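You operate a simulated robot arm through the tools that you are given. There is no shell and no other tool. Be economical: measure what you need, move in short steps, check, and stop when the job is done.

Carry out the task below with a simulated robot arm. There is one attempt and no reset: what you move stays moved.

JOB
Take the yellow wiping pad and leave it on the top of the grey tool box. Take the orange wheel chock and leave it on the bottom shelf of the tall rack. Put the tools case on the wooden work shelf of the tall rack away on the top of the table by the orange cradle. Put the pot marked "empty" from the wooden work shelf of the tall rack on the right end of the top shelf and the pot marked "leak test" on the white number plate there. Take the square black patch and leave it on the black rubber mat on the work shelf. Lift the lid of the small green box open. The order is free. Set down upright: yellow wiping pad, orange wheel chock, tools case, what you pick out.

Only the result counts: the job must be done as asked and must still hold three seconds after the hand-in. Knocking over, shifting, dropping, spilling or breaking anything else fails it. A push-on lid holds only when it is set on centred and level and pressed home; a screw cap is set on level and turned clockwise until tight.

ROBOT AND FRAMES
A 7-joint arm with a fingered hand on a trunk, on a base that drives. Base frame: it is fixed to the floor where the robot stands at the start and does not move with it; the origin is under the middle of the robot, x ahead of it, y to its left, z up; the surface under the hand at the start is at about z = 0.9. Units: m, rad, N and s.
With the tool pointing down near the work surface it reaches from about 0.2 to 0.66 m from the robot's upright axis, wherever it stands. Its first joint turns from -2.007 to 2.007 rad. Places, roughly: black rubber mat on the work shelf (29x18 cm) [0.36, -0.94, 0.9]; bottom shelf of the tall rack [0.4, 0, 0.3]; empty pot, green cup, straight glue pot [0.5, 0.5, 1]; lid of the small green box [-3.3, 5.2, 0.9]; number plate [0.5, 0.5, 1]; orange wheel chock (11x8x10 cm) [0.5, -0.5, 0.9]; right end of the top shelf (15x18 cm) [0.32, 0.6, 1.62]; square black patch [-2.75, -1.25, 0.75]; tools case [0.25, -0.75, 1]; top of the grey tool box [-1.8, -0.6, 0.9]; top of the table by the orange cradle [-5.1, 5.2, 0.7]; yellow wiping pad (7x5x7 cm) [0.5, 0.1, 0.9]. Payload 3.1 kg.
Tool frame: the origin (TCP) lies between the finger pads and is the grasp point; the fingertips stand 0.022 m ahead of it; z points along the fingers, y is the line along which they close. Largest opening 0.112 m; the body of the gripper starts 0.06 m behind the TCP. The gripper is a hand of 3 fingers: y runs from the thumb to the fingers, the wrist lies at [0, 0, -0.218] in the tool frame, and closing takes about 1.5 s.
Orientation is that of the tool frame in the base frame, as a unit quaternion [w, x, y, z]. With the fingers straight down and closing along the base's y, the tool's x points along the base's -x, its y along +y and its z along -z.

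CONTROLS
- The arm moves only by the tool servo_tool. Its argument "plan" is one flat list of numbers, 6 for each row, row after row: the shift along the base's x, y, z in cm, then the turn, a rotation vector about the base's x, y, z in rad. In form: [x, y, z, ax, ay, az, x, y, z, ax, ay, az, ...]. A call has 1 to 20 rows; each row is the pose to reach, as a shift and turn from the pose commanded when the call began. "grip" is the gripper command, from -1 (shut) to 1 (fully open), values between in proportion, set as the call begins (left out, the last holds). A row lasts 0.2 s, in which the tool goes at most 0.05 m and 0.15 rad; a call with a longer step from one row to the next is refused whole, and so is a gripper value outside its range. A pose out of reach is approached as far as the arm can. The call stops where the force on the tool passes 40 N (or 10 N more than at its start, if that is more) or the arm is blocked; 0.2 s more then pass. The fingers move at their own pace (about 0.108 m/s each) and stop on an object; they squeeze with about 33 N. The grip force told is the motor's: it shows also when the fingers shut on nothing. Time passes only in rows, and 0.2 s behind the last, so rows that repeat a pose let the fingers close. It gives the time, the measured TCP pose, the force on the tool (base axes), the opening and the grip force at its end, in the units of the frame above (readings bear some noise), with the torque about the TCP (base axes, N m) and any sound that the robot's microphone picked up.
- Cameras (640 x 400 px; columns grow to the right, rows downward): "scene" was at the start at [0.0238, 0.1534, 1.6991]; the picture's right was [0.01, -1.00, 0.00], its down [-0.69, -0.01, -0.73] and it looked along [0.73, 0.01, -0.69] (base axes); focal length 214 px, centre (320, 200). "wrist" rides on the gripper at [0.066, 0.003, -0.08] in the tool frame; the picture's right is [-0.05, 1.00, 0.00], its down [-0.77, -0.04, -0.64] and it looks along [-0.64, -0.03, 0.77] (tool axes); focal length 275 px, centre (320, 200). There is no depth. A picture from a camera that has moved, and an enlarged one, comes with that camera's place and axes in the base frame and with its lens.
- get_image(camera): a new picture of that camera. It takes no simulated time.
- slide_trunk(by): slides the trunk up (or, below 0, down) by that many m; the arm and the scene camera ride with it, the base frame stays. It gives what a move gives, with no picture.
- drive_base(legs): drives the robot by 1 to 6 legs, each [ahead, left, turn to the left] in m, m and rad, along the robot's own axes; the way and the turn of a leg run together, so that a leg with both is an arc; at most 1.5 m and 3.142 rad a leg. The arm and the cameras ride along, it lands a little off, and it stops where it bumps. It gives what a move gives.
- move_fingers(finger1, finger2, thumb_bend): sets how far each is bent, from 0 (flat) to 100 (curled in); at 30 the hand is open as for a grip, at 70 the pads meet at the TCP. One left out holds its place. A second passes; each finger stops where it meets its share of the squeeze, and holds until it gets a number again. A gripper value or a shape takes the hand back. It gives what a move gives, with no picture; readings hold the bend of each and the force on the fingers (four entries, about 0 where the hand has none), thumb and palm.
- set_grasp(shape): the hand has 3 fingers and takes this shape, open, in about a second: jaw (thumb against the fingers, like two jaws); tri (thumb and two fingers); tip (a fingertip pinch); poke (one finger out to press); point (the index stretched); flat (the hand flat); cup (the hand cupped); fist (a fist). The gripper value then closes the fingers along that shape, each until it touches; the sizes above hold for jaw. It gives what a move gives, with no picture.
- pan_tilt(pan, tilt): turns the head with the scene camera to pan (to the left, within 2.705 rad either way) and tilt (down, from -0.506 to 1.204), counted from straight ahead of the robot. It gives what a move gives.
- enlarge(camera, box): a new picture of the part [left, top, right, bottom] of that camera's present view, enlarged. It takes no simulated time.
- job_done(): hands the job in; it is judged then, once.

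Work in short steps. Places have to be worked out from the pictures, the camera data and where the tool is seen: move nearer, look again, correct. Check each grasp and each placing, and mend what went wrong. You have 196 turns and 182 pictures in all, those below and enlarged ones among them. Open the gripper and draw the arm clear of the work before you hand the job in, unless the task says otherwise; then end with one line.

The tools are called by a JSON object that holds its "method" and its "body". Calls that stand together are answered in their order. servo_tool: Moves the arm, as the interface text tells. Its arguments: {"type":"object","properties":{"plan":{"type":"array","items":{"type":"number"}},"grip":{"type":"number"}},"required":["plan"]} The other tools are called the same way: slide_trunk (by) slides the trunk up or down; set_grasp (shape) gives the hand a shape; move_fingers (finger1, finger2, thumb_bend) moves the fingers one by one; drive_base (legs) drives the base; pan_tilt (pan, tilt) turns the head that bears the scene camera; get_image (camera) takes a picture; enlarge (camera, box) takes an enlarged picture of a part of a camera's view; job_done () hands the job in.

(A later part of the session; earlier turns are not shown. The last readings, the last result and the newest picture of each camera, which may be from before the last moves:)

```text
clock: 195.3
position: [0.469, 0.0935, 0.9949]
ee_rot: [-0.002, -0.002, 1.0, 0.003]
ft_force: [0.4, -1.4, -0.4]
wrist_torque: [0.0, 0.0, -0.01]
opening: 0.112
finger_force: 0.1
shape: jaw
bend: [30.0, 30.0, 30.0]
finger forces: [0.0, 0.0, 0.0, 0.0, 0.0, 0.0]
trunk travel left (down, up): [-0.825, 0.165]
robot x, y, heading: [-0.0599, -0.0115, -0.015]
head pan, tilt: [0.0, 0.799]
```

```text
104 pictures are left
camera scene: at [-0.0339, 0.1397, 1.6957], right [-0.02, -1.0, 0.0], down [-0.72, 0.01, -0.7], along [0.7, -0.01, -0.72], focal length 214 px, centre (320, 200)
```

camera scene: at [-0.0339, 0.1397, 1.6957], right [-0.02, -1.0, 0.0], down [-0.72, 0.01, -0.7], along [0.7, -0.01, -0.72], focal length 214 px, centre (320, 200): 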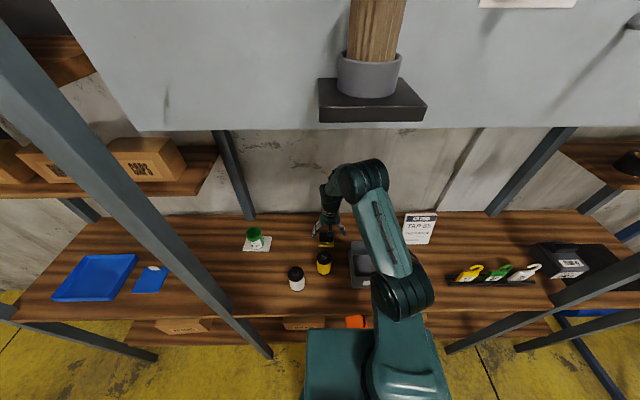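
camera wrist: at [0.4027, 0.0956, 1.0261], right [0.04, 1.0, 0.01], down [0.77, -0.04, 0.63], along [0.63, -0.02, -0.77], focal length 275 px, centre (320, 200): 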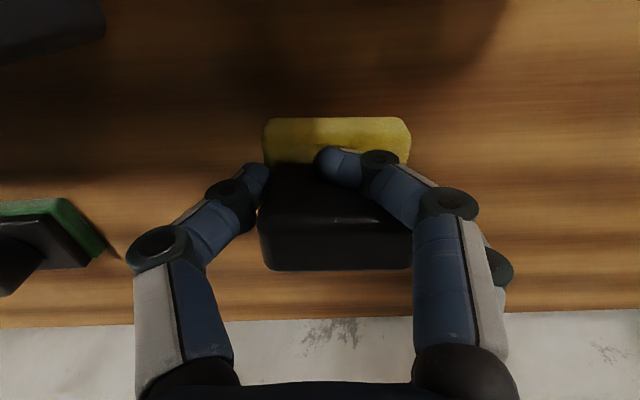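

Re-reading by apparent width (7 cm), the pad's top is only ≈0.945 and spans x≈0.456–0.505. I'll grip lower and further forward: (0.481, 0.098, 0.928).

{"method": "servo_tool", "body": {"plan": [1.2, 0.4, 0, 0, 0, 0, 1.2, 0.4, -3.5, 0, 0, 0, 1.2, 0.4, -6.6, 0, 0, 0, 1.2, 0.4, -6.6, 0, 0, 0]}}

{"method": "servo_tool", "body": {"plan": [0, 0, 0, 0, 0, 0, 0, 0, 0, 0, 0, 0, 0, 0, 0, 0, 0, 0, 0, 0, 0, 0, 0, 0, 0, 0, 0, 0, 0, 0, 0, 0, 0, 0, 0, 0, 0, 0, 0, 0, 0, 0], "grip": -1}}

{"method": "get_image", "body": {"camera": "wrist"}}

```text
clock: 196.3
position: [0.4812, 0.0976, 0.9277]
ee_rot: [0.0, -0.002, 1.0, 0.004]
ft_force: [0.1, -0.3, 0.9]
wrist_torque: [0.0, -0.01, 0.0]
opening: 0.1118
finger_force: 0.1
shape: jaw
bend: [30.0, 30.0, 30.0]
finger forces: [0.0, 0.0, 0.0, 0.0, 0.1, 0.0]
trunk travel left (down, up): [-0.825, 0.165]
robot x, y, heading: [-0.0631, -0.0134, -0.018]
head pan, tilt: [0.0, 0.799]
```

```text
clock: 197.9
position: [0.4811, 0.098, 0.9286]
ee_rot: [-0.002, -0.002, 1.0, 0.004]
ft_force: [0.6, -0.6, 1.0]
wrist_torque: [0.02, 0.0, 0.02]
opening: 0.0585
finger_force: 32.5
shape: jaw
bend: [72.0, 72.0, 70.0]
finger forces: [15.0, 15.1, 0.1, 0.1, 29.9, 0.0]
trunk travel left (down, up): [-0.825, 0.165]
robot x, y, heading: [-0.0583, -0.0155, -0.022]
head pan, tilt: [0.0, 0.799]
```

```text
103 pictures are left
camera wrist: at [0.4143, 0.0999, 1.0083], right [0.04, 1.0, 0.01], down [0.77, -0.04, 0.63], along [0.63, -0.02, -0.77], focal length 275 px, centre (320, 200)
```

wrist: 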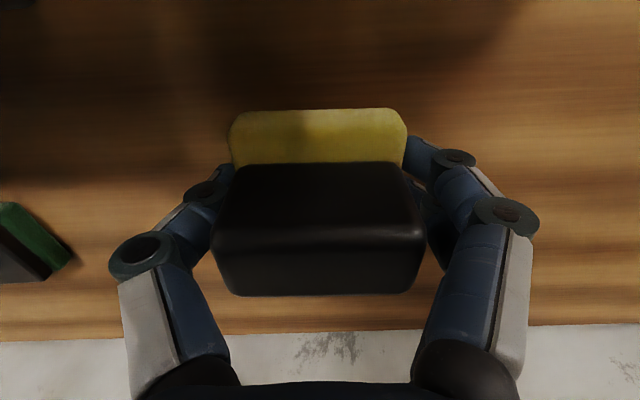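

Good symmetric grip on the pad. Lift, retract, back off 0.6 m and turn around toward the toolbox table.

{"method": "servo_tool", "body": {"plan": [0, 0, 3, 0, 0, 0, 0, 0, 7, 0, 0, 0, -2, 0, 11, 0, 0, 0, -4, -1, 15, 0, 0, 0, -7, -2, 18, 0, 0, 0, -10, -4, 20, 0, 0, 0, -12, -6, 22, 0, 0, 0]}}

{"method": "drive_base", "body": {"legs": [[-0.6, 0, 0.02], [0, 0, 3.14]]}}

{"method": "drive_base", "body": {"legs": [[0.4, 0.5, 0]]}}

{"method": "get_image", "body": {"camera": "scene"}}

```text
clock: 199.5
position: [0.3587, 0.0388, 1.1482]
ee_rot: [-0.001, -0.001, 1.0, 0.005]
ft_force: [0.2, -0.6, -1.9]
wrist_torque: [0.01, 0.0, -0.03]
opening: 0.0581
finger_force: 32.7
shape: jaw
bend: [72.0, 72.0, 70.0]
finger forces: [14.8, 15.0, 0.0, 0.0, 30.0, 0.0]
trunk travel left (down, up): [-0.825, 0.165]
robot x, y, heading: [-0.0584, -0.0141, -0.02]
head pan, tilt: [0.0, 0.799]
```

```text
clock: 210.2
position: [-1.0767, -0.0561, 1.1469]
ee_rot: [0.005, 1.0, -0.006, 0.002]
ft_force: [-0.6, -0.2, -0.5]
wrist_torque: [-0.03, 0.02, 0.0]
opening: 0.058
finger_force: 32.7
shape: jaw
bend: [72.0, 72.0, 70.0]
finger forces: [14.9, 15.1, 0.0, 0.0, 29.9, 0.1]
trunk travel left (down, up): [-0.825, 0.165]
robot x, y, heading: [-0.6605, -0.0064, 3.108]
head pan, tilt: [0.0, 0.799]
```

```text
clock: 213.8
position: [-1.5118, -0.5356, 1.1465]
ee_rot: [0.004, 1.0, -0.016, 0.002]
ft_force: [-0.4, 1.0, -1.9]
wrist_torque: [-0.01, -0.02, 0.03]
opening: 0.0584
finger_force: 33.5
shape: jaw
bend: [72.0, 72.0, 70.0]
finger forces: [15.0, 15.0, 0.1, 0.0, 29.9, 0.0]
trunk travel left (down, up): [-0.825, 0.165]
robot x, y, heading: [-1.0915, -0.4958, 3.088]
head pan, tilt: [0.0, 0.799]
```

```text
102 pictures are left
camera scene: at [-1.1198, -0.65, 1.6956], right [0.05, 1.0, 0.0], down [0.72, -0.04, -0.7], along [-0.7, 0.04, -0.72], focal length 214 px, centre (320, 200)
```

scene: 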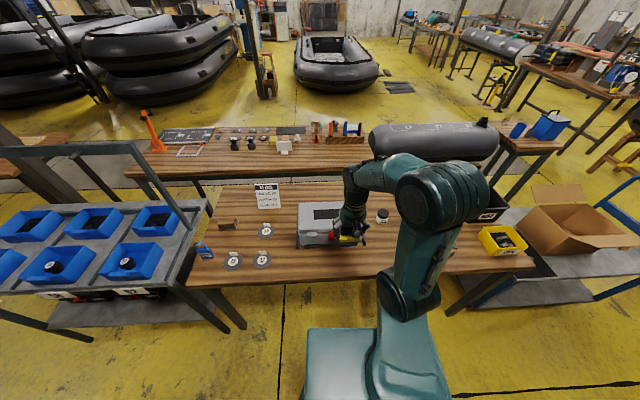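

Good view. Check the wrist camera for the toolbox lid.

{"method": "get_image", "body": {"camera": "wrist"}}

{"method": "enlarge", "body": {"camera": "scene", "box": [270, 180, 400, 270]}}

{"method": "enlarge", "body": {"camera": "scene", "box": [0, 170, 210, 310]}}

```text
101 pictures are left
camera wrist: at [-1.4474, -0.5399, 1.2276], right [-0.08, -1.0, 0.01], down [-0.77, 0.07, 0.63], along [-0.63, 0.04, -0.77], focal length 275 px, centre (320, 200)
```

wrist: 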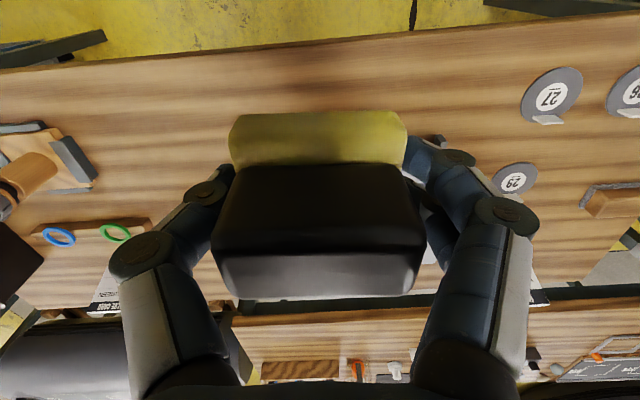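

```text
4.44 times, centred on (335, 225) of scene
camera zoom: at [-1.1198, -0.65, 1.6956], right [0.05, 1.0, 0.0], down [0.72, -0.04, -0.7], along [-0.7, 0.04, -0.72], focal length 953 px, centre (253, 89)
```

zoom: 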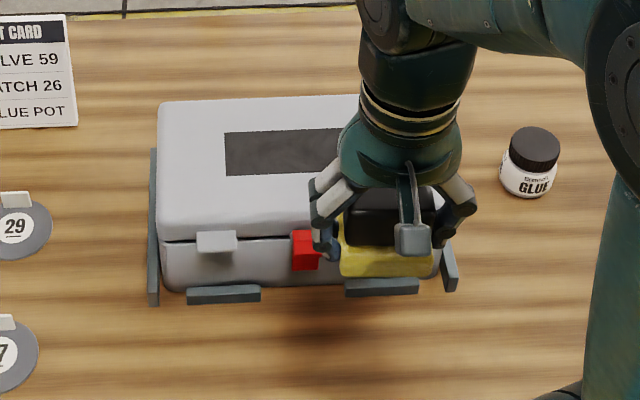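

```text
2.86 times, centred on (105, 240) of scene
camera zoom: at [-1.1198, -0.65, 1.6956], right [0.05, 1.0, 0.0], down [0.72, -0.04, -0.7], along [-0.7, 0.04, -0.72], focal length 613 px, centre (934, 86)
```

zoom: 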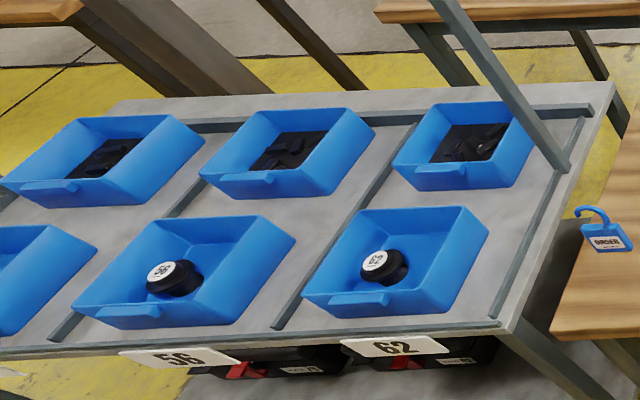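

The pad drop is clear. The patch at (−2.75,−1.25) should be on the second table; zoom there too.

{"method": "enlarge", "body": {"camera": "scene", "box": [130, 100, 380, 190]}}

{"method": "enlarge", "body": {"camera": "scene", "box": [200, 120, 310, 170]}}

```text
2.56 times, centred on (255, 145) of scene
camera zoom: at [-1.1198, -0.65, 1.6956], right [0.05, 1.0, 0.0], down [0.72, -0.04, -0.7], along [-0.7, 0.04, -0.72], focal length 549 px, centre (486, 341)
```

zoom: 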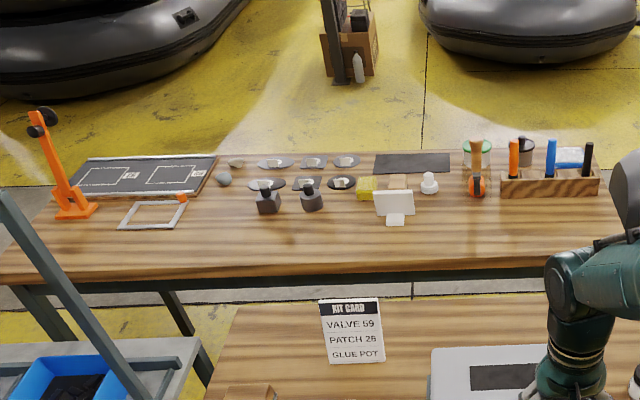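

```text
5.82 times, centred on (255, 145) of scene
camera zoom: at [-1.1198, -0.65, 1.6956], right [0.05, 1.0, 0.0], down [0.72, -0.04, -0.7], along [-0.7, 0.04, -0.72], focal length 1248 px, centre (698, 520)
```

zoom: 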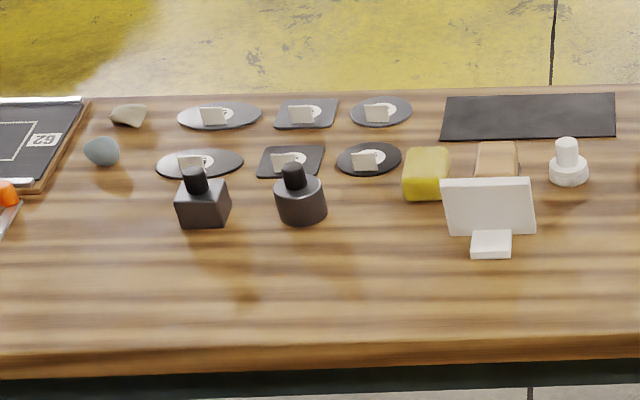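

The square black patch is identified on the second table (black square, ≈(−2.79,−1.15)). Now place the pad: drive 0.15 m ahead and move above the lid's front area (−1.732, −0.56).

{"method": "drive_base", "body": {"legs": [[0.15, 0, 0.05]]}}

{"method": "get_image", "body": {"camera": "scene"}}

```text
clock: 215.2
position: [-1.6586, -0.5527, 1.1474]
ee_rot: [0.004, 1.0, 0.01, 0.002]
ft_force: [1.1, 0.2, -0.6]
wrist_torque: [0.01, -0.02, -0.04]
opening: 0.0583
finger_force: 32.8
shape: jaw
bend: [72.0, 72.0, 70.0]
finger forces: [14.9, 15.1, 0.0, 0.1, 30.1, 0.1]
trunk travel left (down, up): [-0.825, 0.165]
robot x, y, heading: [-1.2423, -0.491, 3.139]
head pan, tilt: [0.0, 0.799]
```

```text
96 pictures are left
camera scene: at [-1.2607, -0.6468, 1.6957], right [0.0, 1.0, 0.0], down [0.72, 0.0, -0.7], along [-0.7, 0.0, -0.72], focal length 214 px, centre (320, 200)
```

scene: 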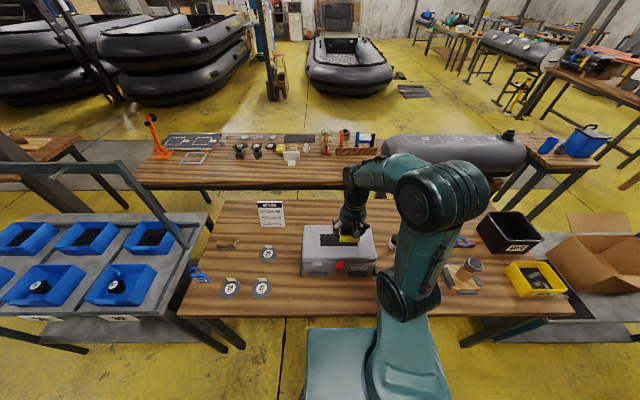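

Lid spans x≈−1.87…−1.70. Move to x=−1.74 and lower in stages.

{"method": "servo_tool", "body": {"plan": [-3, -0.5, -3, 0, 0, 0, -6, -1, -6, 0, 0, 0, -8.2, -1, -9, 0, 0, 0, -8.2, -1, -13, 0, 0, 0, -8.2, -1, -17, 0, 0, 0, -8.2, -1, -19, 0, 0, 0]}}

{"method": "enlarge", "body": {"camera": "scene", "box": [280, 190, 410, 290]}}

{"method": "get_image", "body": {"camera": "wrist"}}

```text
clock: 216.6
position: [-1.7385, -0.5616, 0.9577]
ee_rot: [0.004, 1.0, 0.01, 0.0]
ft_force: [-0.4, 0.8, 1.7]
wrist_torque: [0.03, 0.01, 0.04]
opening: 0.0584
finger_force: 33.0
shape: jaw
bend: [72.0, 72.0, 70.0]
finger forces: [15.3, 15.5, 0.0, 0.0, 30.9, 0.0]
trunk travel left (down, up): [-0.825, 0.165]
robot x, y, heading: [-1.2429, -0.4948, 3.132]
head pan, tilt: [0.0, 0.799]
```

```text
4.00 times, centred on (345, 240) of scene
camera zoom: at [-1.2602, -0.6468, 1.6958], right [0.0, 1.0, 0.0], down [0.72, 0.0, -0.7], along [-0.7, 0.0, -0.72], focal length 858 px, centre (220, 40)
```

zoom: 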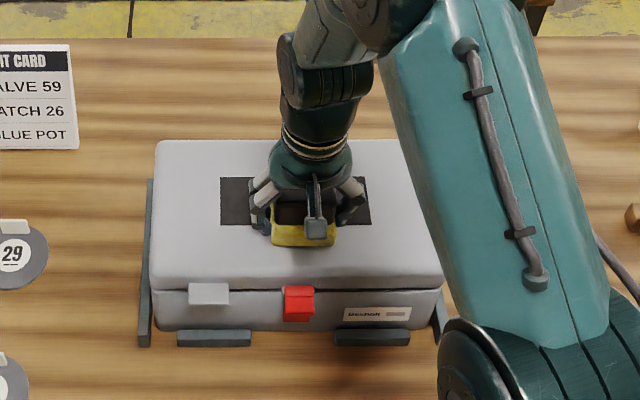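

```text
94 pictures are left
camera wrist: at [-1.673, -0.5621, 1.0375], right [-0.03, -1.0, 0.01], down [-0.77, 0.03, 0.63], along [-0.63, 0.01, -0.77], focal length 275 px, centre (320, 200)
```

wrist: 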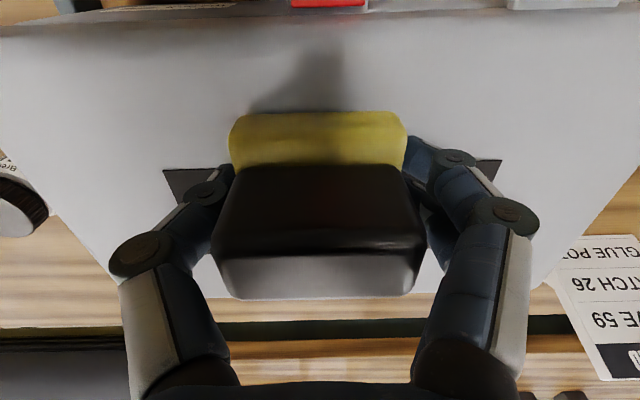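

Nearly touching (lid z≈0.93). Raise 1 cm, shift 1.5 cm toward the front, and lower until contact.

{"method": "servo_tool", "body": {"plan": [0, 0, 1, 0, 0, 0, 1.5, 0, 1, 0, 0, 0, 1.5, 0, 0.2, 0, 0, 0, 1.5, 0, -0.2, 0, 0, 0, 1.5, 0, -0.4, 0, 0, 0]}}

```text
clock: 217.8
position: [-1.7238, -0.5613, 0.9558]
ee_rot: [0.005, 1.0, 0.011, -0.002]
ft_force: [-2.4, -0.1, 30.2]
wrist_torque: [0.04, 0.03, 0.03]
opening: 0.0575
finger_force: 33.0
shape: jaw
bend: [73.0, 73.0, 70.0]
finger forces: [17.3, 17.5, 0.0, 0.0, 34.7, 0.1]
trunk travel left (down, up): [-0.825, 0.165]
robot x, y, heading: [-1.2414, -0.4928, 3.135]
head pan, tilt: [0.0, 0.799]
```

Contact. Ease up, release and rise.

{"method": "servo_tool", "body": {"plan": [0, 0, 0.2, 0, 0, 0, 0, 0, 0.3, 0, 0, 0]}}

{"method": "servo_tool", "body": {"plan": [0, 0, 0, 0, 0, 0, 0, 0, 0, 0, 0, 0, 0, 0, 0, 0, 0, 0, 0, 0, 0, 0, 0, 0, 0, 0, 0, 0, 0, 0, 0, 0, 3, 0, 0, 0, 0, 0, 7, 0, 0, 0, 0, 0, 11, 0, 0, 0, 3, 0, 15, 0, 0, 0, 6, 0, 18, 0, 0, 0], "grip": 1}}

{"method": "get_image", "body": {"camera": "wrist"}}

{"method": "get_image", "body": {"camera": "scene"}}

```text
clock: 218.3
position: [-1.7224, -0.5613, 0.9554]
ee_rot: [0.004, 1.0, 0.01, 0.001]
ft_force: [-4.2, 0.4, 21.3]
wrist_torque: [0.02, 0.09, 0.02]
opening: 0.0574
finger_force: 32.8
shape: jaw
bend: [73.0, 73.0, 70.0]
finger forces: [17.2, 17.4, 0.1, 0.0, 34.5, 0.0]
trunk travel left (down, up): [-0.825, 0.165]
robot x, y, heading: [-1.2406, -0.4974, 3.137]
head pan, tilt: [0.0, 0.799]
```

```text
clock: 220.6
position: [-1.6622, -0.5654, 1.138]
ee_rot: [0.004, 1.0, 0.009, 0.0]
ft_force: [-0.5, 0.3, -0.1]
wrist_torque: [-0.03, 0.02, 0.02]
opening: 0.1119
finger_force: 0.1
shape: jaw
bend: [30.0, 30.0, 30.0]
finger forces: [0.1, 0.1, 0.1, 0.0, 0.0, 0.1]
trunk travel left (down, up): [-0.825, 0.165]
robot x, y, heading: [-1.2445, -0.4927, 3.139]
head pan, tilt: [0.0, 0.799]
```

```text
93 pictures are left
camera wrist: at [-1.5969, -0.567, 1.2183], right [-0.03, -1.0, 0.01], down [-0.77, 0.03, 0.63], along [-0.63, 0.01, -0.77], focal length 275 px, centre (320, 200)
```

wrist: 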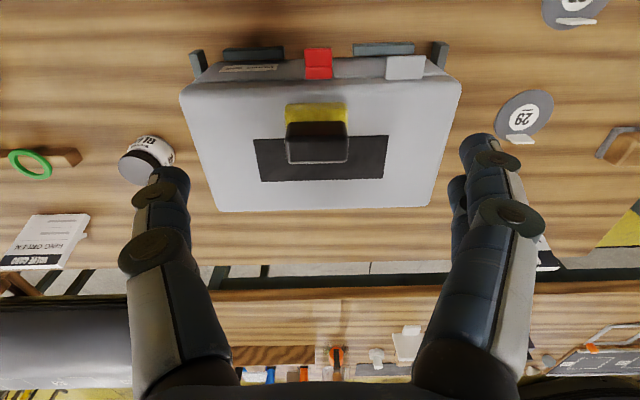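

```text
92 pictures are left
camera scene: at [-1.2589, -0.6463, 1.6957], right [0.0, 1.0, 0.0], down [0.72, 0.0, -0.7], along [-0.7, 0.0, -0.72], focal length 214 px, centre (320, 200)
```

scene: 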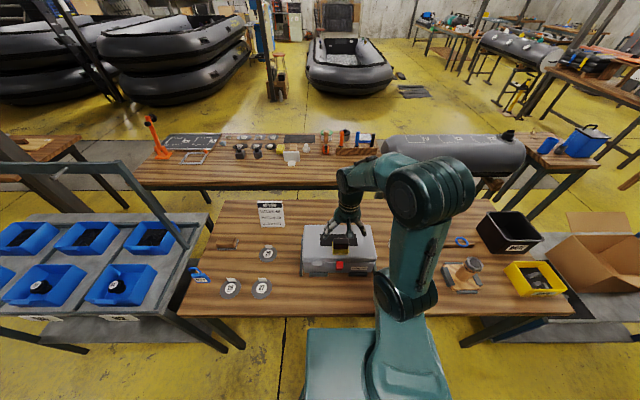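

Pad is set on the toolbox. The patch must be reached from behind the second table; I survey both routes.

{"method": "pan_tilt", "body": {"pan": 0.9, "tilt": 0.5}}

{"method": "get_image", "body": {"camera": "scene"}}

{"method": "pan_tilt", "body": {"pan": -0.7, "tilt": 0.5}}

{"method": "get_image", "body": {"camera": "scene"}}

```text
clock: 221.8
position: [-1.663, -0.5663, 1.1366]
ee_rot: [0.005, 1.0, 0.009, 0.002]
ft_force: [-0.2, 0.0, -0.6]
wrist_torque: [0.0, 0.02, 0.01]
opening: 0.1118
finger_force: 0.0
shape: jaw
bend: [30.0, 30.0, 30.0]
finger forces: [0.1, 0.0, 0.0, 0.1, 0.0, 0.1]
trunk travel left (down, up): [-0.825, 0.165]
robot x, y, heading: [-1.2387, -0.4958, 3.142]
head pan, tilt: [0.901, 0.499]
```

```text
91 pictures are left
camera scene: at [-1.2372, -0.7182, 1.7216], right [-0.78, 0.63, 0.0], down [0.3, 0.37, -0.88], along [-0.55, -0.69, -0.48], focal length 214 px, centre (320, 200)
```

scene: 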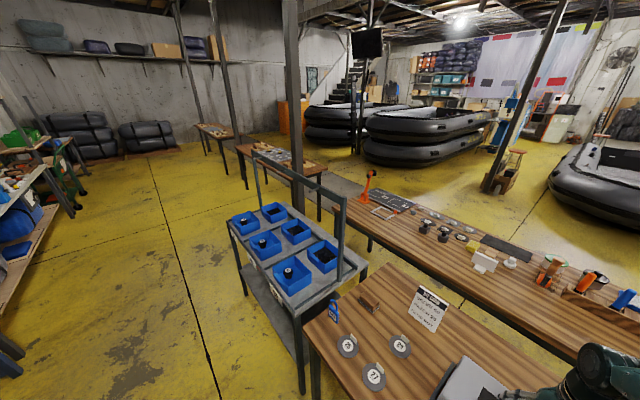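

```text
clock: 223.4
position: [-1.6641, -0.566, 1.1366]
ee_rot: [0.004, 1.0, 0.009, 0.002]
ft_force: [-0.2, 0.0, -0.2]
wrist_torque: [-0.01, -0.04, -0.01]
opening: 0.1119
finger_force: 0.1
shape: jaw
bend: [30.0, 30.0, 30.0]
finger forces: [0.0, 0.0, 0.0, 0.0, 0.0, 0.1]
trunk travel left (down, up): [-0.825, 0.165]
robot x, y, heading: [-1.2442, -0.4927, 3.139]
head pan, tilt: [-0.7, 0.499]
```

```text
90 pictures are left
camera scene: at [-1.2495, -0.5883, 1.7216], right [0.65, 0.76, 0.0], down [0.37, -0.31, -0.88], along [-0.67, 0.57, -0.48], focal length 214 px, centre (320, 200)
```

scene: 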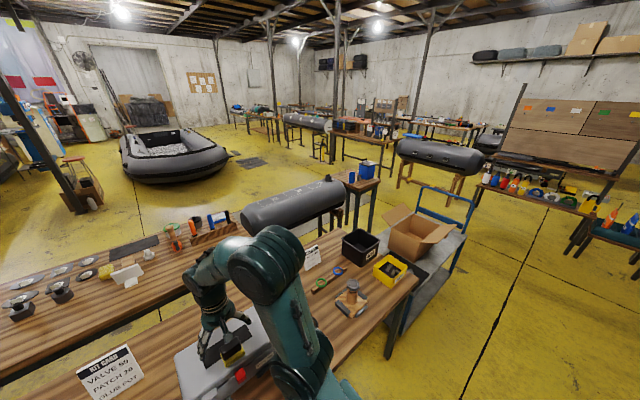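

The right-hand way round (past the cart at y≈2.1, then behind the tables) is open. I drive that route.

{"method": "drive_base", "body": {"legs": [[-0.35, 0, 0], [0, -1.3, 0], [0, -1.3, 0], [0.8, 0, 0]]}}

{"method": "pan_tilt", "body": {"pan": 0.3, "tilt": 0.5}}

{"method": "get_image", "body": {"camera": "scene"}}

```text
clock: 242.1
position: [-2.1709, 2.0071, 1.1374]
ee_rot: [0.004, 0.999, 0.037, 0.002]
ft_force: [0.3, 0.2, -0.2]
wrist_torque: [-0.01, -0.02, -0.01]
opening: 0.1119
finger_force: 0.1
shape: jaw
bend: [30.0, 30.0, 30.0]
finger forces: [0.1, 0.1, 0.1, 0.1, 0.0, 0.0]
trunk travel left (down, up): [-0.825, 0.165]
robot x, y, heading: [-1.7521, 2.1012, -3.097]
head pan, tilt: [-0.7, 0.499]
```

```text
clock: 243.4
position: [-2.1711, 2.0066, 1.137]
ee_rot: [0.004, 0.999, 0.036, 0.002]
ft_force: [-0.2, 0.4, -0.4]
wrist_torque: [-0.02, 0.01, -0.02]
opening: 0.1121
finger_force: 0.0
shape: jaw
bend: [30.0, 30.0, 30.0]
finger forces: [0.1, 0.0, 0.0, 0.1, 0.1, 0.0]
trunk travel left (down, up): [-0.825, 0.165]
robot x, y, heading: [-1.752, 2.101, -3.094]
head pan, tilt: [0.3, 0.499]
```

```text
89 pictures are left
camera scene: at [-1.7698, 1.9202, 1.7216], right [-0.34, 0.94, 0.0], down [0.45, 0.16, -0.88], along [-0.83, -0.3, -0.48], focal length 214 px, centre (320, 200)
```

scene: 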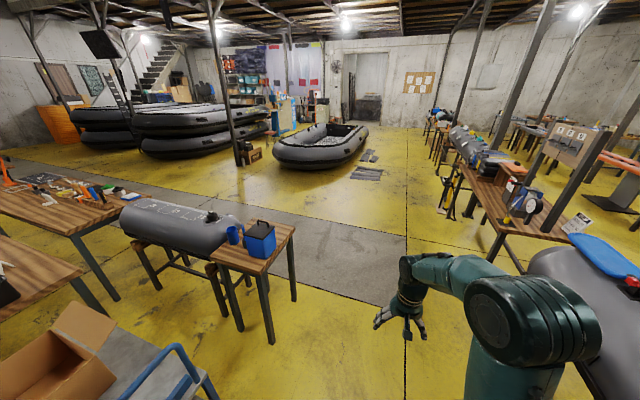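

Lane clear. Continue: ahead to x≈−3.65, then left (−y) along the back of the tables, and turn to face +x.

{"method": "drive_base", "body": {"legs": [[0.95, 0, -0.047], [0.95, 0, 0], [0, 1.5, 0], [0, 1.5, 0], [0, 0.2, 0], [0, 0, 3.1]]}}

{"method": "pan_tilt", "body": {"pan": 0.0, "tilt": 0.7}}

{"method": "get_image", "body": {"camera": "scene"}}

```text
clock: 275.5
position: [-3.3354, -1.0496, 1.1374]
ee_rot: [-0.002, 0.011, 1.0, 0.004]
ft_force: [-1.2, 0.3, -0.7]
wrist_torque: [0.04, 0.03, -0.01]
opening: 0.1118
finger_force: 0.1
shape: jaw
bend: [30.0, 30.0, 30.0]
finger forces: [0.0, 0.0, 0.0, 0.0, 0.0, 0.0]
trunk travel left (down, up): [-0.825, 0.165]
robot x, y, heading: [-3.7597, -1.1058, -0.043]
head pan, tilt: [0.3, 0.499]
```

```text
clock: 276.3
position: [-3.3338, -1.049, 1.1374]
ee_rot: [-0.002, 0.012, 1.0, 0.004]
ft_force: [-0.2, 0.9, -0.6]
wrist_torque: [0.0, -0.01, 0.0]
opening: 0.1119
finger_force: 0.0
shape: jaw
bend: [30.0, 30.0, 30.0]
finger forces: [0.0, 0.0, 0.1, 0.0, 0.0, 0.0]
trunk travel left (down, up): [-0.825, 0.165]
robot x, y, heading: [-3.7609, -1.1024, -0.043]
head pan, tilt: [0.0, 0.7]
```

```text
88 pictures are left
camera scene: at [-3.7273, -0.9525, 1.7039], right [-0.04, -1.0, 0.0], down [-0.64, 0.03, -0.77], along [0.76, -0.03, -0.64], focal length 214 px, centre (320, 200)
```

scene: 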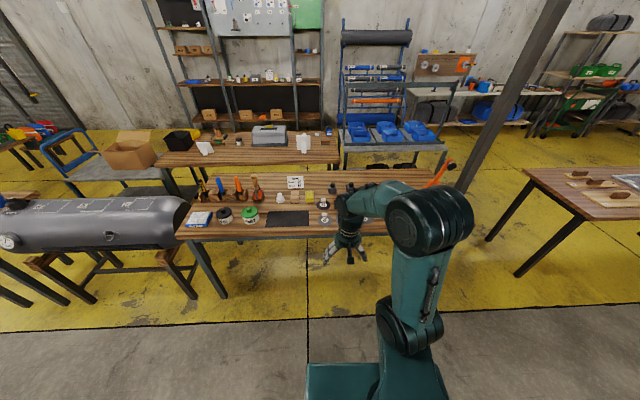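

Facing the second table from behind. Drive ahead 0.5 m and look with both cameras.

{"method": "drive_base", "body": {"legs": [[0.5, 0, 0.043]]}}

{"method": "get_image", "body": {"camera": "wrist"}}

{"method": "enlarge", "body": {"camera": "scene", "box": [240, 180, 440, 305]}}

```text
clock: 279.2
position: [-2.8372, -1.0461, 1.1373]
ee_rot: [-0.001, -0.008, 1.0, 0.004]
ft_force: [0.3, -0.2, -0.2]
wrist_torque: [0.0, 0.01, -0.01]
opening: 0.1119
finger_force: 0.2
shape: jaw
bend: [30.0, 30.0, 30.0]
finger forces: [0.1, 0.0, 0.1, 0.0, 0.0, 0.1]
trunk travel left (down, up): [-0.825, 0.165]
robot x, y, heading: [-3.2627, -1.119, -0.006]
head pan, tilt: [0.0, 0.7]
```

```text
87 pictures are left
camera wrist: at [-2.9044, -1.0445, 1.2174], right [0.03, 1.0, 0.01], down [0.77, -0.03, 0.63], along [0.63, -0.01, -0.77], focal length 275 px, centre (320, 200)
```

wrist: 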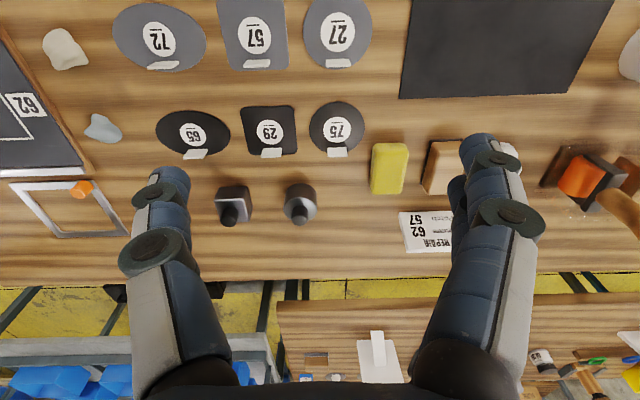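

```text
3.20 times, centred on (340, 242) of scene
camera zoom: at [-3.2332, -0.9646, 1.7039], right [-0.01, -1.0, 0.0], down [-0.64, 0.0, -0.76], along [0.76, -0.01, -0.64], focal length 686 px, centre (256, 64)
```

zoom: 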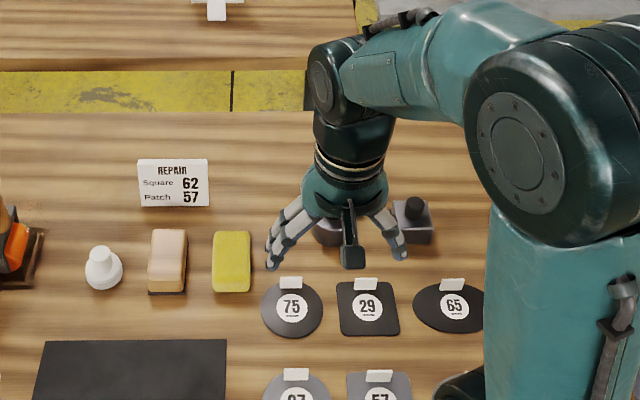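

The square black patch (29) lies at ≈(−2.685,−1.14) with a white tab on its far edge at ≈(−2.65,−1.137). I turn the hand +90° so it closes along x, switch to the tip pinch, and look closely.

{"method": "set_grasp", "body": {"shape": "tip"}}

{"method": "servo_tool", "body": {"plan": [0, 0, 0, 0, 0, 0.14, 0, 0, 0, 0, 0, 0.28, 0, 0, 0, 0, 0, 0.42, 0, 0, 0, 0, 0, 0.56, 2, -1, 0, 0, 0, 0.7, 4, -2, 0, 0, 0, 0.84, 7, -4, -2, 0, 0, 0.98, 10, -6, -4, 0, 0, 1.12, 13, -8, -6, 0, 0, 1.26, 16, -9, -9, 0, 0, 1.4, 18.7, -9, -12, 0, 0, 1.54, 18.7, -9, -16, 0, 0, 1.555, 18.7, -9, -20, 0, 0, 1.555, 18.7, -9, -23, 0, 0, 1.555]}}

{"method": "get_image", "body": {"camera": "wrist"}}

{"method": "enlarge", "body": {"camera": "scene", "box": [280, 180, 440, 280]}}

```text
clock: 280.1
position: [-2.8377, -1.0455, 1.137]
ee_rot: [-0.001, -0.008, 1.0, 0.004]
ft_force: [-0.9, 0.1, 0.0]
wrist_torque: [0.01, 0.01, 0.03]
opening: 0.112
finger_force: 0.0
shape: tip
bend: [30.0, 30.0, 30.0]
finger forces: [0.1, 0.1, 0.0, 0.0, 0.0, 0.1]
trunk travel left (down, up): [-0.825, 0.165]
robot x, y, heading: [-3.2592, -1.111, -0.002]
head pan, tilt: [0.0, 0.7]
```

```text
clock: 283.1
position: [-2.6498, -1.1369, 0.9048]
ee_rot: [0.004, 0.707, -0.707, -0.002]
ft_force: [0.0, 0.0, 0.0]
wrist_torque: [0.03, -0.01, 0.02]
opening: 0.1119
finger_force: 0.0
shape: tip
bend: [30.0, 30.0, 30.0]
finger forces: [0.1, 0.0, 0.0, 0.0, 0.0, 0.0]
trunk travel left (down, up): [-0.825, 0.165]
robot x, y, heading: [-3.2637, -1.1182, -0.008]
head pan, tilt: [0.0, 0.7]
```

```text
85 pictures are left
camera wrist: at [-2.6537, -1.2031, 0.9866], right [-1.0, 0.05, 0.01], down [0.04, 0.77, 0.63], along [0.02, 0.63, -0.77], focal length 275 px, centre (320, 200)
```

wrist: 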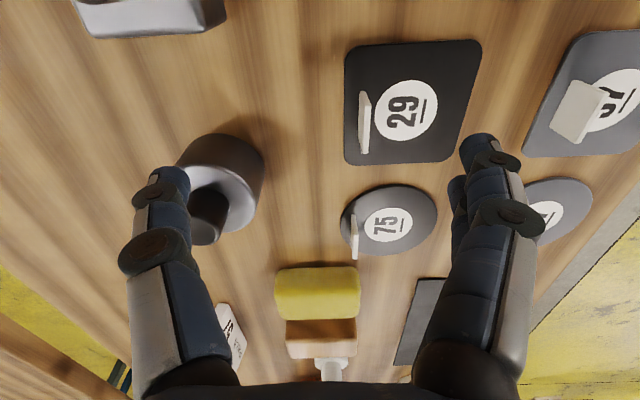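

```text
4.00 times, centred on (360, 230) of scene
camera zoom: at [-3.2333, -0.9657, 1.704], right [-0.01, -1.0, 0.0], down [-0.64, 0.01, -0.76], along [0.76, -0.01, -0.64], focal length 858 px, centre (160, 80)
```

zoom: 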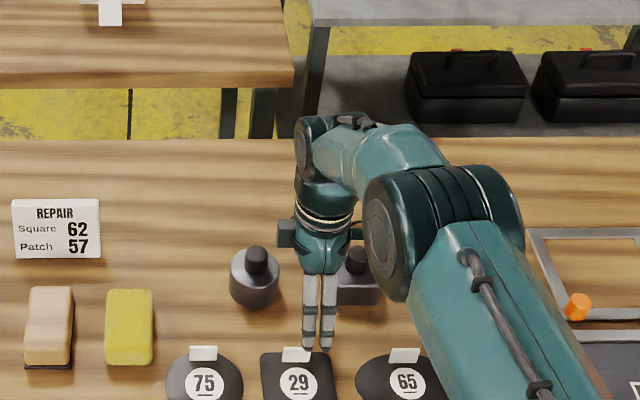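

Using both rays, the table surface is z≈0.80, tab at ≈(−2.68,−1.127). Move over it, partially close to ~5 cm, descend to z≈0.865 and check.

{"method": "servo_tool", "body": {"plan": [-1.5, 0.5, 0, 0, 0, 0, -3, 1, 0, 0, 0, 0, -3, 1, -2, 0, 0, 0, -3, 1, -4, 0, 0, 0, -3, 1, -4, 0, 0, 0], "grip": -0.1}}

{"method": "get_image", "body": {"camera": "wrist"}}

{"method": "enlarge", "body": {"camera": "scene", "box": [310, 220, 410, 290]}}

```text
clock: 284.3
position: [-2.6789, -1.1266, 0.8664]
ee_rot: [-0.004, -0.707, 0.707, 0.003]
ft_force: [-1.1, 0.5, 0.4]
wrist_torque: [-0.04, -0.02, -0.02]
opening: 0.0512
finger_force: 0.1
shape: tip
bend: [73.0, 73.0, 70.0]
finger forces: [0.0, 0.1, 0.1, 0.0, 0.0, 0.1]
trunk travel left (down, up): [-0.825, 0.165]
robot x, y, heading: [-3.2612, -1.117, -0.008]
head pan, tilt: [0.0, 0.7]
```

```text
83 pictures are left
camera wrist: at [-2.6826, -1.1928, 0.947], right [-1.0, 0.05, 0.01], down [0.04, 0.77, 0.63], along [0.02, 0.63, -0.77], focal length 275 px, centre (320, 200)
```

wrist: 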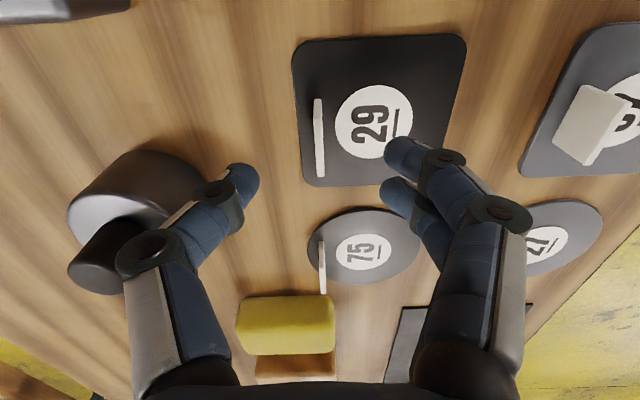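

```text
5.71 times, centred on (360, 255) of scene
camera zoom: at [-3.2336, -0.9648, 1.7039], right [-0.01, -1.0, 0.0], down [-0.64, 0.0, -0.76], along [0.76, -0.01, -0.64], focal length 1226 px, centre (91, -114)
```

zoom: 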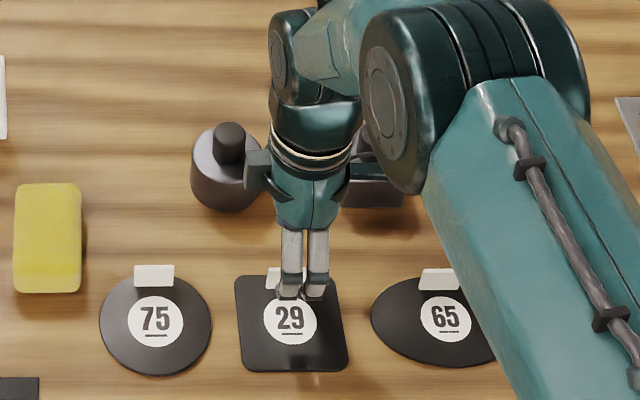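

Tab lies between thumb and fingers. Descend to z≈0.829 watching the force, then close.

{"method": "servo_tool", "body": {"plan": [-0.1, 0.2, -1.5, 0, 0, 0, -0.1, 0.2, -2.6, 0, 0, 0, -0.1, 0.2, -3.3, 0, 0, 0, -0.1, 0.2, -3.7, 0, 0, 0]}}

{"method": "get_image", "body": {"camera": "wrist"}}

```text
clock: 285.3
position: [-2.6791, -1.1234, 0.8293]
ee_rot: [-0.004, -0.707, 0.707, 0.002]
ft_force: [0.8, -0.1, 0.1]
wrist_torque: [0.02, 0.0, 0.0]
opening: 0.051
finger_force: 0.1
shape: tip
bend: [73.0, 73.0, 70.0]
finger forces: [0.1, 0.0, 0.0, 0.0, 0.0, 0.0]
trunk travel left (down, up): [-0.825, 0.165]
robot x, y, heading: [-3.2581, -1.1171, -0.007]
head pan, tilt: [0.0, 0.7]
```

```text
81 pictures are left
camera wrist: at [-2.6833, -1.1903, 0.9101], right [-1.0, 0.05, 0.01], down [0.04, 0.77, 0.63], along [0.02, 0.63, -0.77], focal length 275 px, centre (320, 200)
```

wrist: 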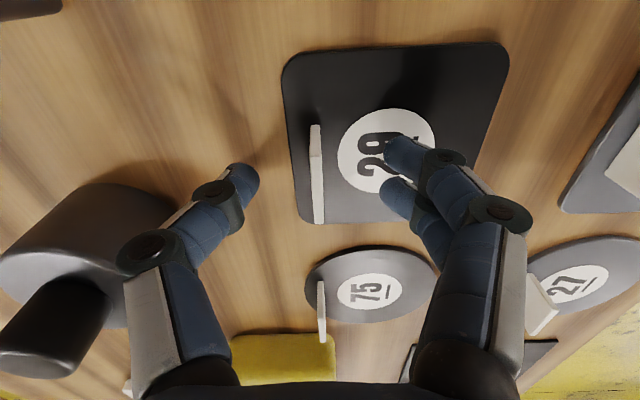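

Tab top is at z≈0.824, fingertips at ≈0.807. Close.

{"method": "servo_tool", "body": {"plan": [0, 0, -0.2, 0, 0, 0, 0, 0, -0.2, 0, 0, 0, 0, 0, -0.2, 0, 0, 0, 0, 0, -0.2, 0, 0, 0, 0, 0, -0.2, 0, 0, 0, 0, 0, -0.2, 0, 0, 0], "grip": -1}}

{"method": "get_image", "body": {"camera": "wrist"}}

```text
clock: 286.7
position: [-2.6808, -1.1235, 0.828]
ee_rot: [-0.005, -0.707, 0.707, 0.001]
ft_force: [0.0, -0.1, -0.6]
wrist_torque: [-0.01, 0.03, -0.01]
opening: 0.0
finger_force: 33.0
shape: tip
bend: [70.0, 70.0, 70.0]
finger forces: [14.8, 14.6, 0.0, 0.1, 29.4, 0.1]
trunk travel left (down, up): [-0.825, 0.165]
robot x, y, heading: [-3.2611, -1.117, -0.003]
head pan, tilt: [0.0, 0.7]
```

```text
80 pictures are left
camera wrist: at [-2.6842, -1.1901, 0.9083], right [-1.0, 0.05, 0.01], down [0.04, 0.77, 0.63], along [0.02, 0.63, -0.77], focal length 275 px, centre (320, 200)
```

wrist: 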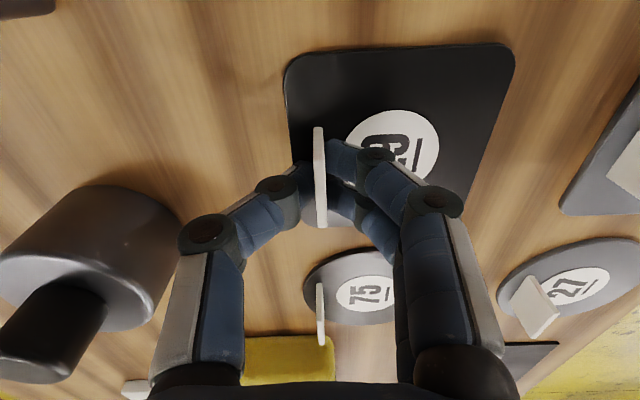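

Tab is pinched between the thumb and fingers. Test lift.

{"method": "servo_tool", "body": {"plan": [0, 0, 2, 0, 0, 0, 0, 0, 4, 0, 0, 0, 0, 0, 8, 0, 0, 0, 0, 0, 12, 0, 0, 0]}}

{"method": "get_image", "body": {"camera": "wrist"}}

{"method": "get_image", "body": {"camera": "scene"}}

```text
clock: 287.7
position: [-2.6819, -1.1236, 0.9497]
ee_rot: [-0.005, -0.707, 0.707, 0.002]
ft_force: [0.1, 0.2, 0.3]
wrist_torque: [0.0, -0.01, -0.02]
opening: 0.0
finger_force: 33.3
shape: tip
bend: [70.0, 70.0, 71.0]
finger forces: [14.8, 14.9, 0.1, 0.1, 29.7, 0.0]
trunk travel left (down, up): [-0.825, 0.165]
robot x, y, heading: [-3.2603, -1.1163, -0.006]
head pan, tilt: [0.0, 0.7]
```

```text
79 pictures are left
camera wrist: at [-2.6858, -1.1892, 1.03], right [-1.0, 0.05, 0.01], down [0.04, 0.77, 0.63], along [0.02, 0.63, -0.77], focal length 275 px, centre (320, 200)
```

wrist: 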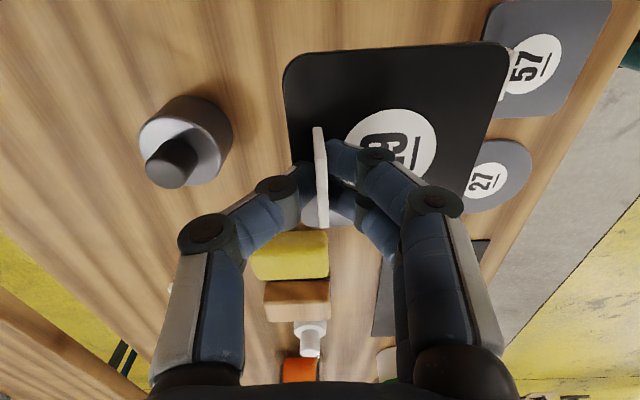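

```text
78 pictures are left
camera scene: at [-3.2343, -0.9645, 1.7039], right [-0.01, -1.0, 0.0], down [-0.64, 0.0, -0.77], along [0.77, -0.01, -0.64], focal length 214 px, centre (320, 200)
```

scene: 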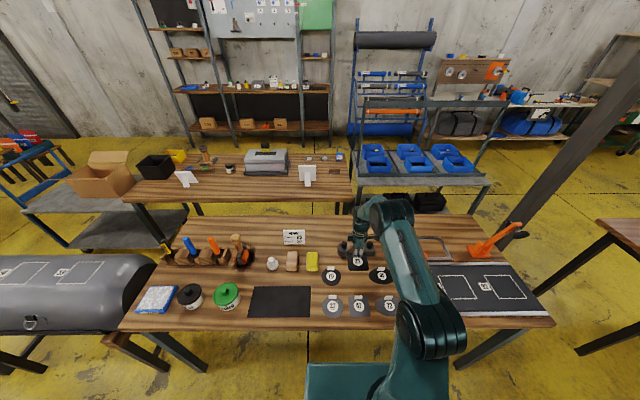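

Patch held level by its tab. Retract and raise, then drive the same way back.

{"method": "servo_tool", "body": {"plan": [-4, 0, 2, 0, 0, 0, -8, 0, 5, 0, 0, 0, -11, 2, 8, 0, 0, 0, -14, 4, 11, 0, 0, 0, -16, 6, 14, 0, 0, 0, -18, 7, 17, 0, 0, 0, -18, 7, 20, 0, 0, 0]}}

{"method": "drive_base", "body": {"legs": [[-0.45, 0, 0.0], [0, 1.5, 0], [0, 1.5, 0], [0, 0.17, 0]]}}

{"method": "pan_tilt", "body": {"pan": 0.0, "tilt": 0.6}}

{"method": "get_image", "body": {"camera": "scene"}}

```text
clock: 289.3
position: [-2.8622, -1.0553, 1.1481]
ee_rot: [0.003, 0.707, -0.707, -0.001]
ft_force: [-0.2, -0.4, -0.1]
wrist_torque: [0.0, -0.01, 0.02]
opening: 0.0001
finger_force: 33.6
shape: tip
bend: [70.0, 70.0, 71.0]
finger forces: [14.8, 14.9, 0.1, 0.0, 29.7, 0.1]
trunk travel left (down, up): [-0.825, 0.165]
robot x, y, heading: [-3.2605, -1.1164, -0.003]
head pan, tilt: [0.0, 0.7]
```

```text
clock: 307.1
position: [-3.472, 2.1447, 1.1474]
ee_rot: [0.005, 0.737, -0.676, -0.001]
ft_force: [-0.3, 0.2, 0.0]
wrist_torque: [-0.02, -0.03, 0.0]
opening: 0.0
finger_force: 33.5
shape: tip
bend: [70.0, 70.0, 71.0]
finger forces: [14.9, 14.7, 0.0, 0.0, 29.7, 0.0]
trunk travel left (down, up): [-0.825, 0.165]
robot x, y, heading: [-3.8604, 2.0469, 0.086]
head pan, tilt: [0.0, 0.7]
```

```text
clock: 307.8
position: [-3.4721, 2.145, 1.1479]
ee_rot: [0.003, 0.737, -0.676, -0.001]
ft_force: [-0.5, 0.1, -0.4]
wrist_torque: [0.0, 0.0, 0.0]
opening: 0.0
finger_force: 33.1
shape: tip
bend: [70.0, 70.0, 71.0]
finger forces: [15.0, 15.0, 0.1, 0.1, 29.7, 0.0]
trunk travel left (down, up): [-0.825, 0.165]
robot x, y, heading: [-3.8629, 2.0482, 0.079]
head pan, tilt: [0.0, 0.6]
```

```text
77 pictures are left
camera scene: at [-3.8458, 2.2036, 1.7124], right [0.08, -1.0, 0.0], down [-0.56, -0.05, -0.82], along [0.82, 0.07, -0.57], focal length 214 px, centre (320, 200)
```

scene: 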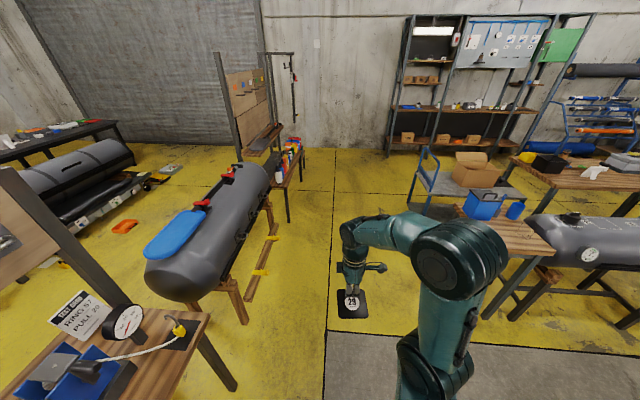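

Lane is clear ahead. Correct heading, drive +x to x≈−0.85, then right toward the mat.

{"method": "drive_base", "body": {"legs": [[0.3, -0.03, -0.08], [1.3, 0, 0], [1.35, 0, 0]]}}

{"method": "drive_base", "body": {"legs": [[0, -1.4, 0], [0, -1.4, 0]]}}

{"method": "get_image", "body": {"camera": "scene"}}

```text
clock: 322.3
position: [-0.5237, 2.1841, 1.1473]
ee_rot: [0.005, 0.723, -0.691, -0.002]
ft_force: [-0.4, -0.5, -0.1]
wrist_torque: [0.03, 0.0, 0.02]
opening: 0.0001
finger_force: 33.1
shape: tip
bend: [70.0, 70.0, 71.0]
finger forces: [14.8, 14.9, 0.0, 0.0, 29.8, 0.0]
trunk travel left (down, up): [-0.825, 0.165]
robot x, y, heading: [-0.9167, 2.1063, 0.04]
head pan, tilt: [0.0, 0.6]
```

```text
clock: 335.7
position: [-0.4474, -0.582, 1.1485]
ee_rot: [0.004, 0.72, -0.694, -0.002]
ft_force: [0.0, 0.3, -0.4]
wrist_torque: [0.01, 0.0, 0.02]
opening: 0.0
finger_force: 33.2
shape: tip
bend: [70.0, 70.0, 71.0]
finger forces: [15.0, 14.9, 0.0, 0.0, 29.7, 0.0]
trunk travel left (down, up): [-0.825, 0.165]
robot x, y, heading: [-0.842, -0.662, 0.028]
head pan, tilt: [0.0, 0.6]
```

```text
76 pictures are left
camera scene: at [-0.8183, -0.5057, 1.7125], right [0.03, -1.0, 0.0], down [-0.56, -0.02, -0.83], along [0.82, 0.03, -0.56], focal length 214 px, centre (320, 200)
```

scene: 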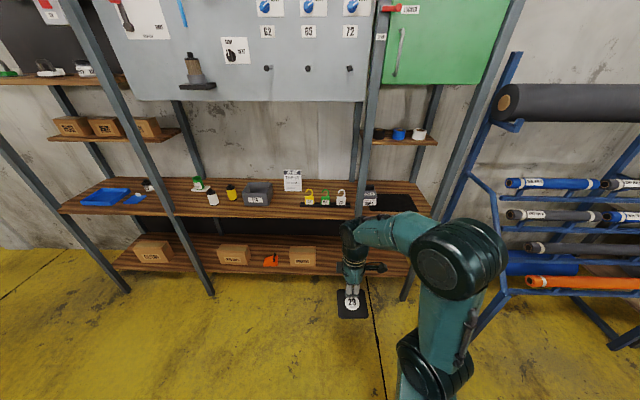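

I'll approach with the robot turned right (heading ≈ −0.8) so the elbow stays clear of the right upright. Raise the hand first, then drive and turn.

{"method": "servo_tool", "body": {"plan": [0, 0, 4, 0, 0, 0, 0, 0, 8, 0, 0, 0, 0, 0, 11, 0, 0, 0]}}

{"method": "drive_base", "body": {"legs": [[0.7, 0.14, 0], [0, 0, -0.83]]}}

{"method": "get_image", "body": {"camera": "scene"}}

{"method": "get_image", "body": {"camera": "wrist"}}

```text
clock: 336.5
position: [-0.4473, -0.5788, 1.2617]
ee_rot: [0.004, 0.72, -0.694, -0.002]
ft_force: [-0.7, -0.1, 0.0]
wrist_torque: [-0.03, -0.02, -0.01]
opening: 0.0002
finger_force: 33.1
shape: tip
bend: [70.0, 70.0, 71.0]
finger forces: [14.9, 14.9, 0.0, 0.0, 29.9, 0.1]
trunk travel left (down, up): [-0.825, 0.165]
robot x, y, heading: [-0.8427, -0.6622, 0.028]
head pan, tilt: [0.0, 0.6]
```

```text
clock: 342.0
position: [0.214, -0.6501, 1.2607]
ee_rot: [-0.006, -0.477, 0.879, 0.002]
ft_force: [-0.9, 1.6, -0.2]
wrist_torque: [0.02, 0.01, -0.05]
opening: 0.0
finger_force: 32.9
shape: tip
bend: [69.0, 71.0, 71.0]
finger forces: [17.1, 16.0, 0.0, 0.0, 31.2, 0.0]
trunk travel left (down, up): [-0.825, 0.165]
robot x, y, heading: [-0.159, -0.5021, -0.614]
head pan, tilt: [0.0, 0.6]
stopped in leg 2: the robot was blocked; the commanded pose is now the measured one
```

```text
75 pictures are left
camera scene: at [-0.0408, -0.3723, 1.711], right [-0.57, -0.82, 0.01], down [-0.47, 0.32, -0.83], along [0.67, -0.48, -0.56], focal length 214 px, centre (320, 200)
```

scene: 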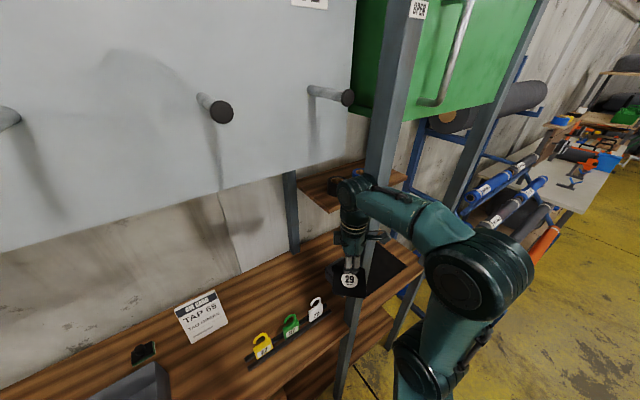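

```text
74 pictures are left
camera wrist: at [0.1739, -0.7032, 1.3419], right [-0.81, 0.58, 0.01], down [0.46, 0.63, 0.63], along [0.36, 0.52, -0.78], focal length 275 px, centre (320, 200)
```

wrist: 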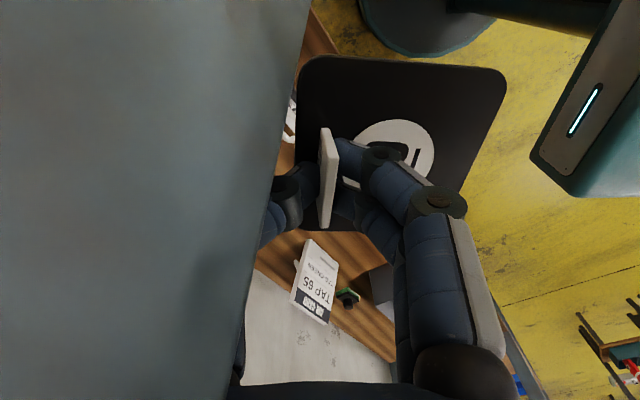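

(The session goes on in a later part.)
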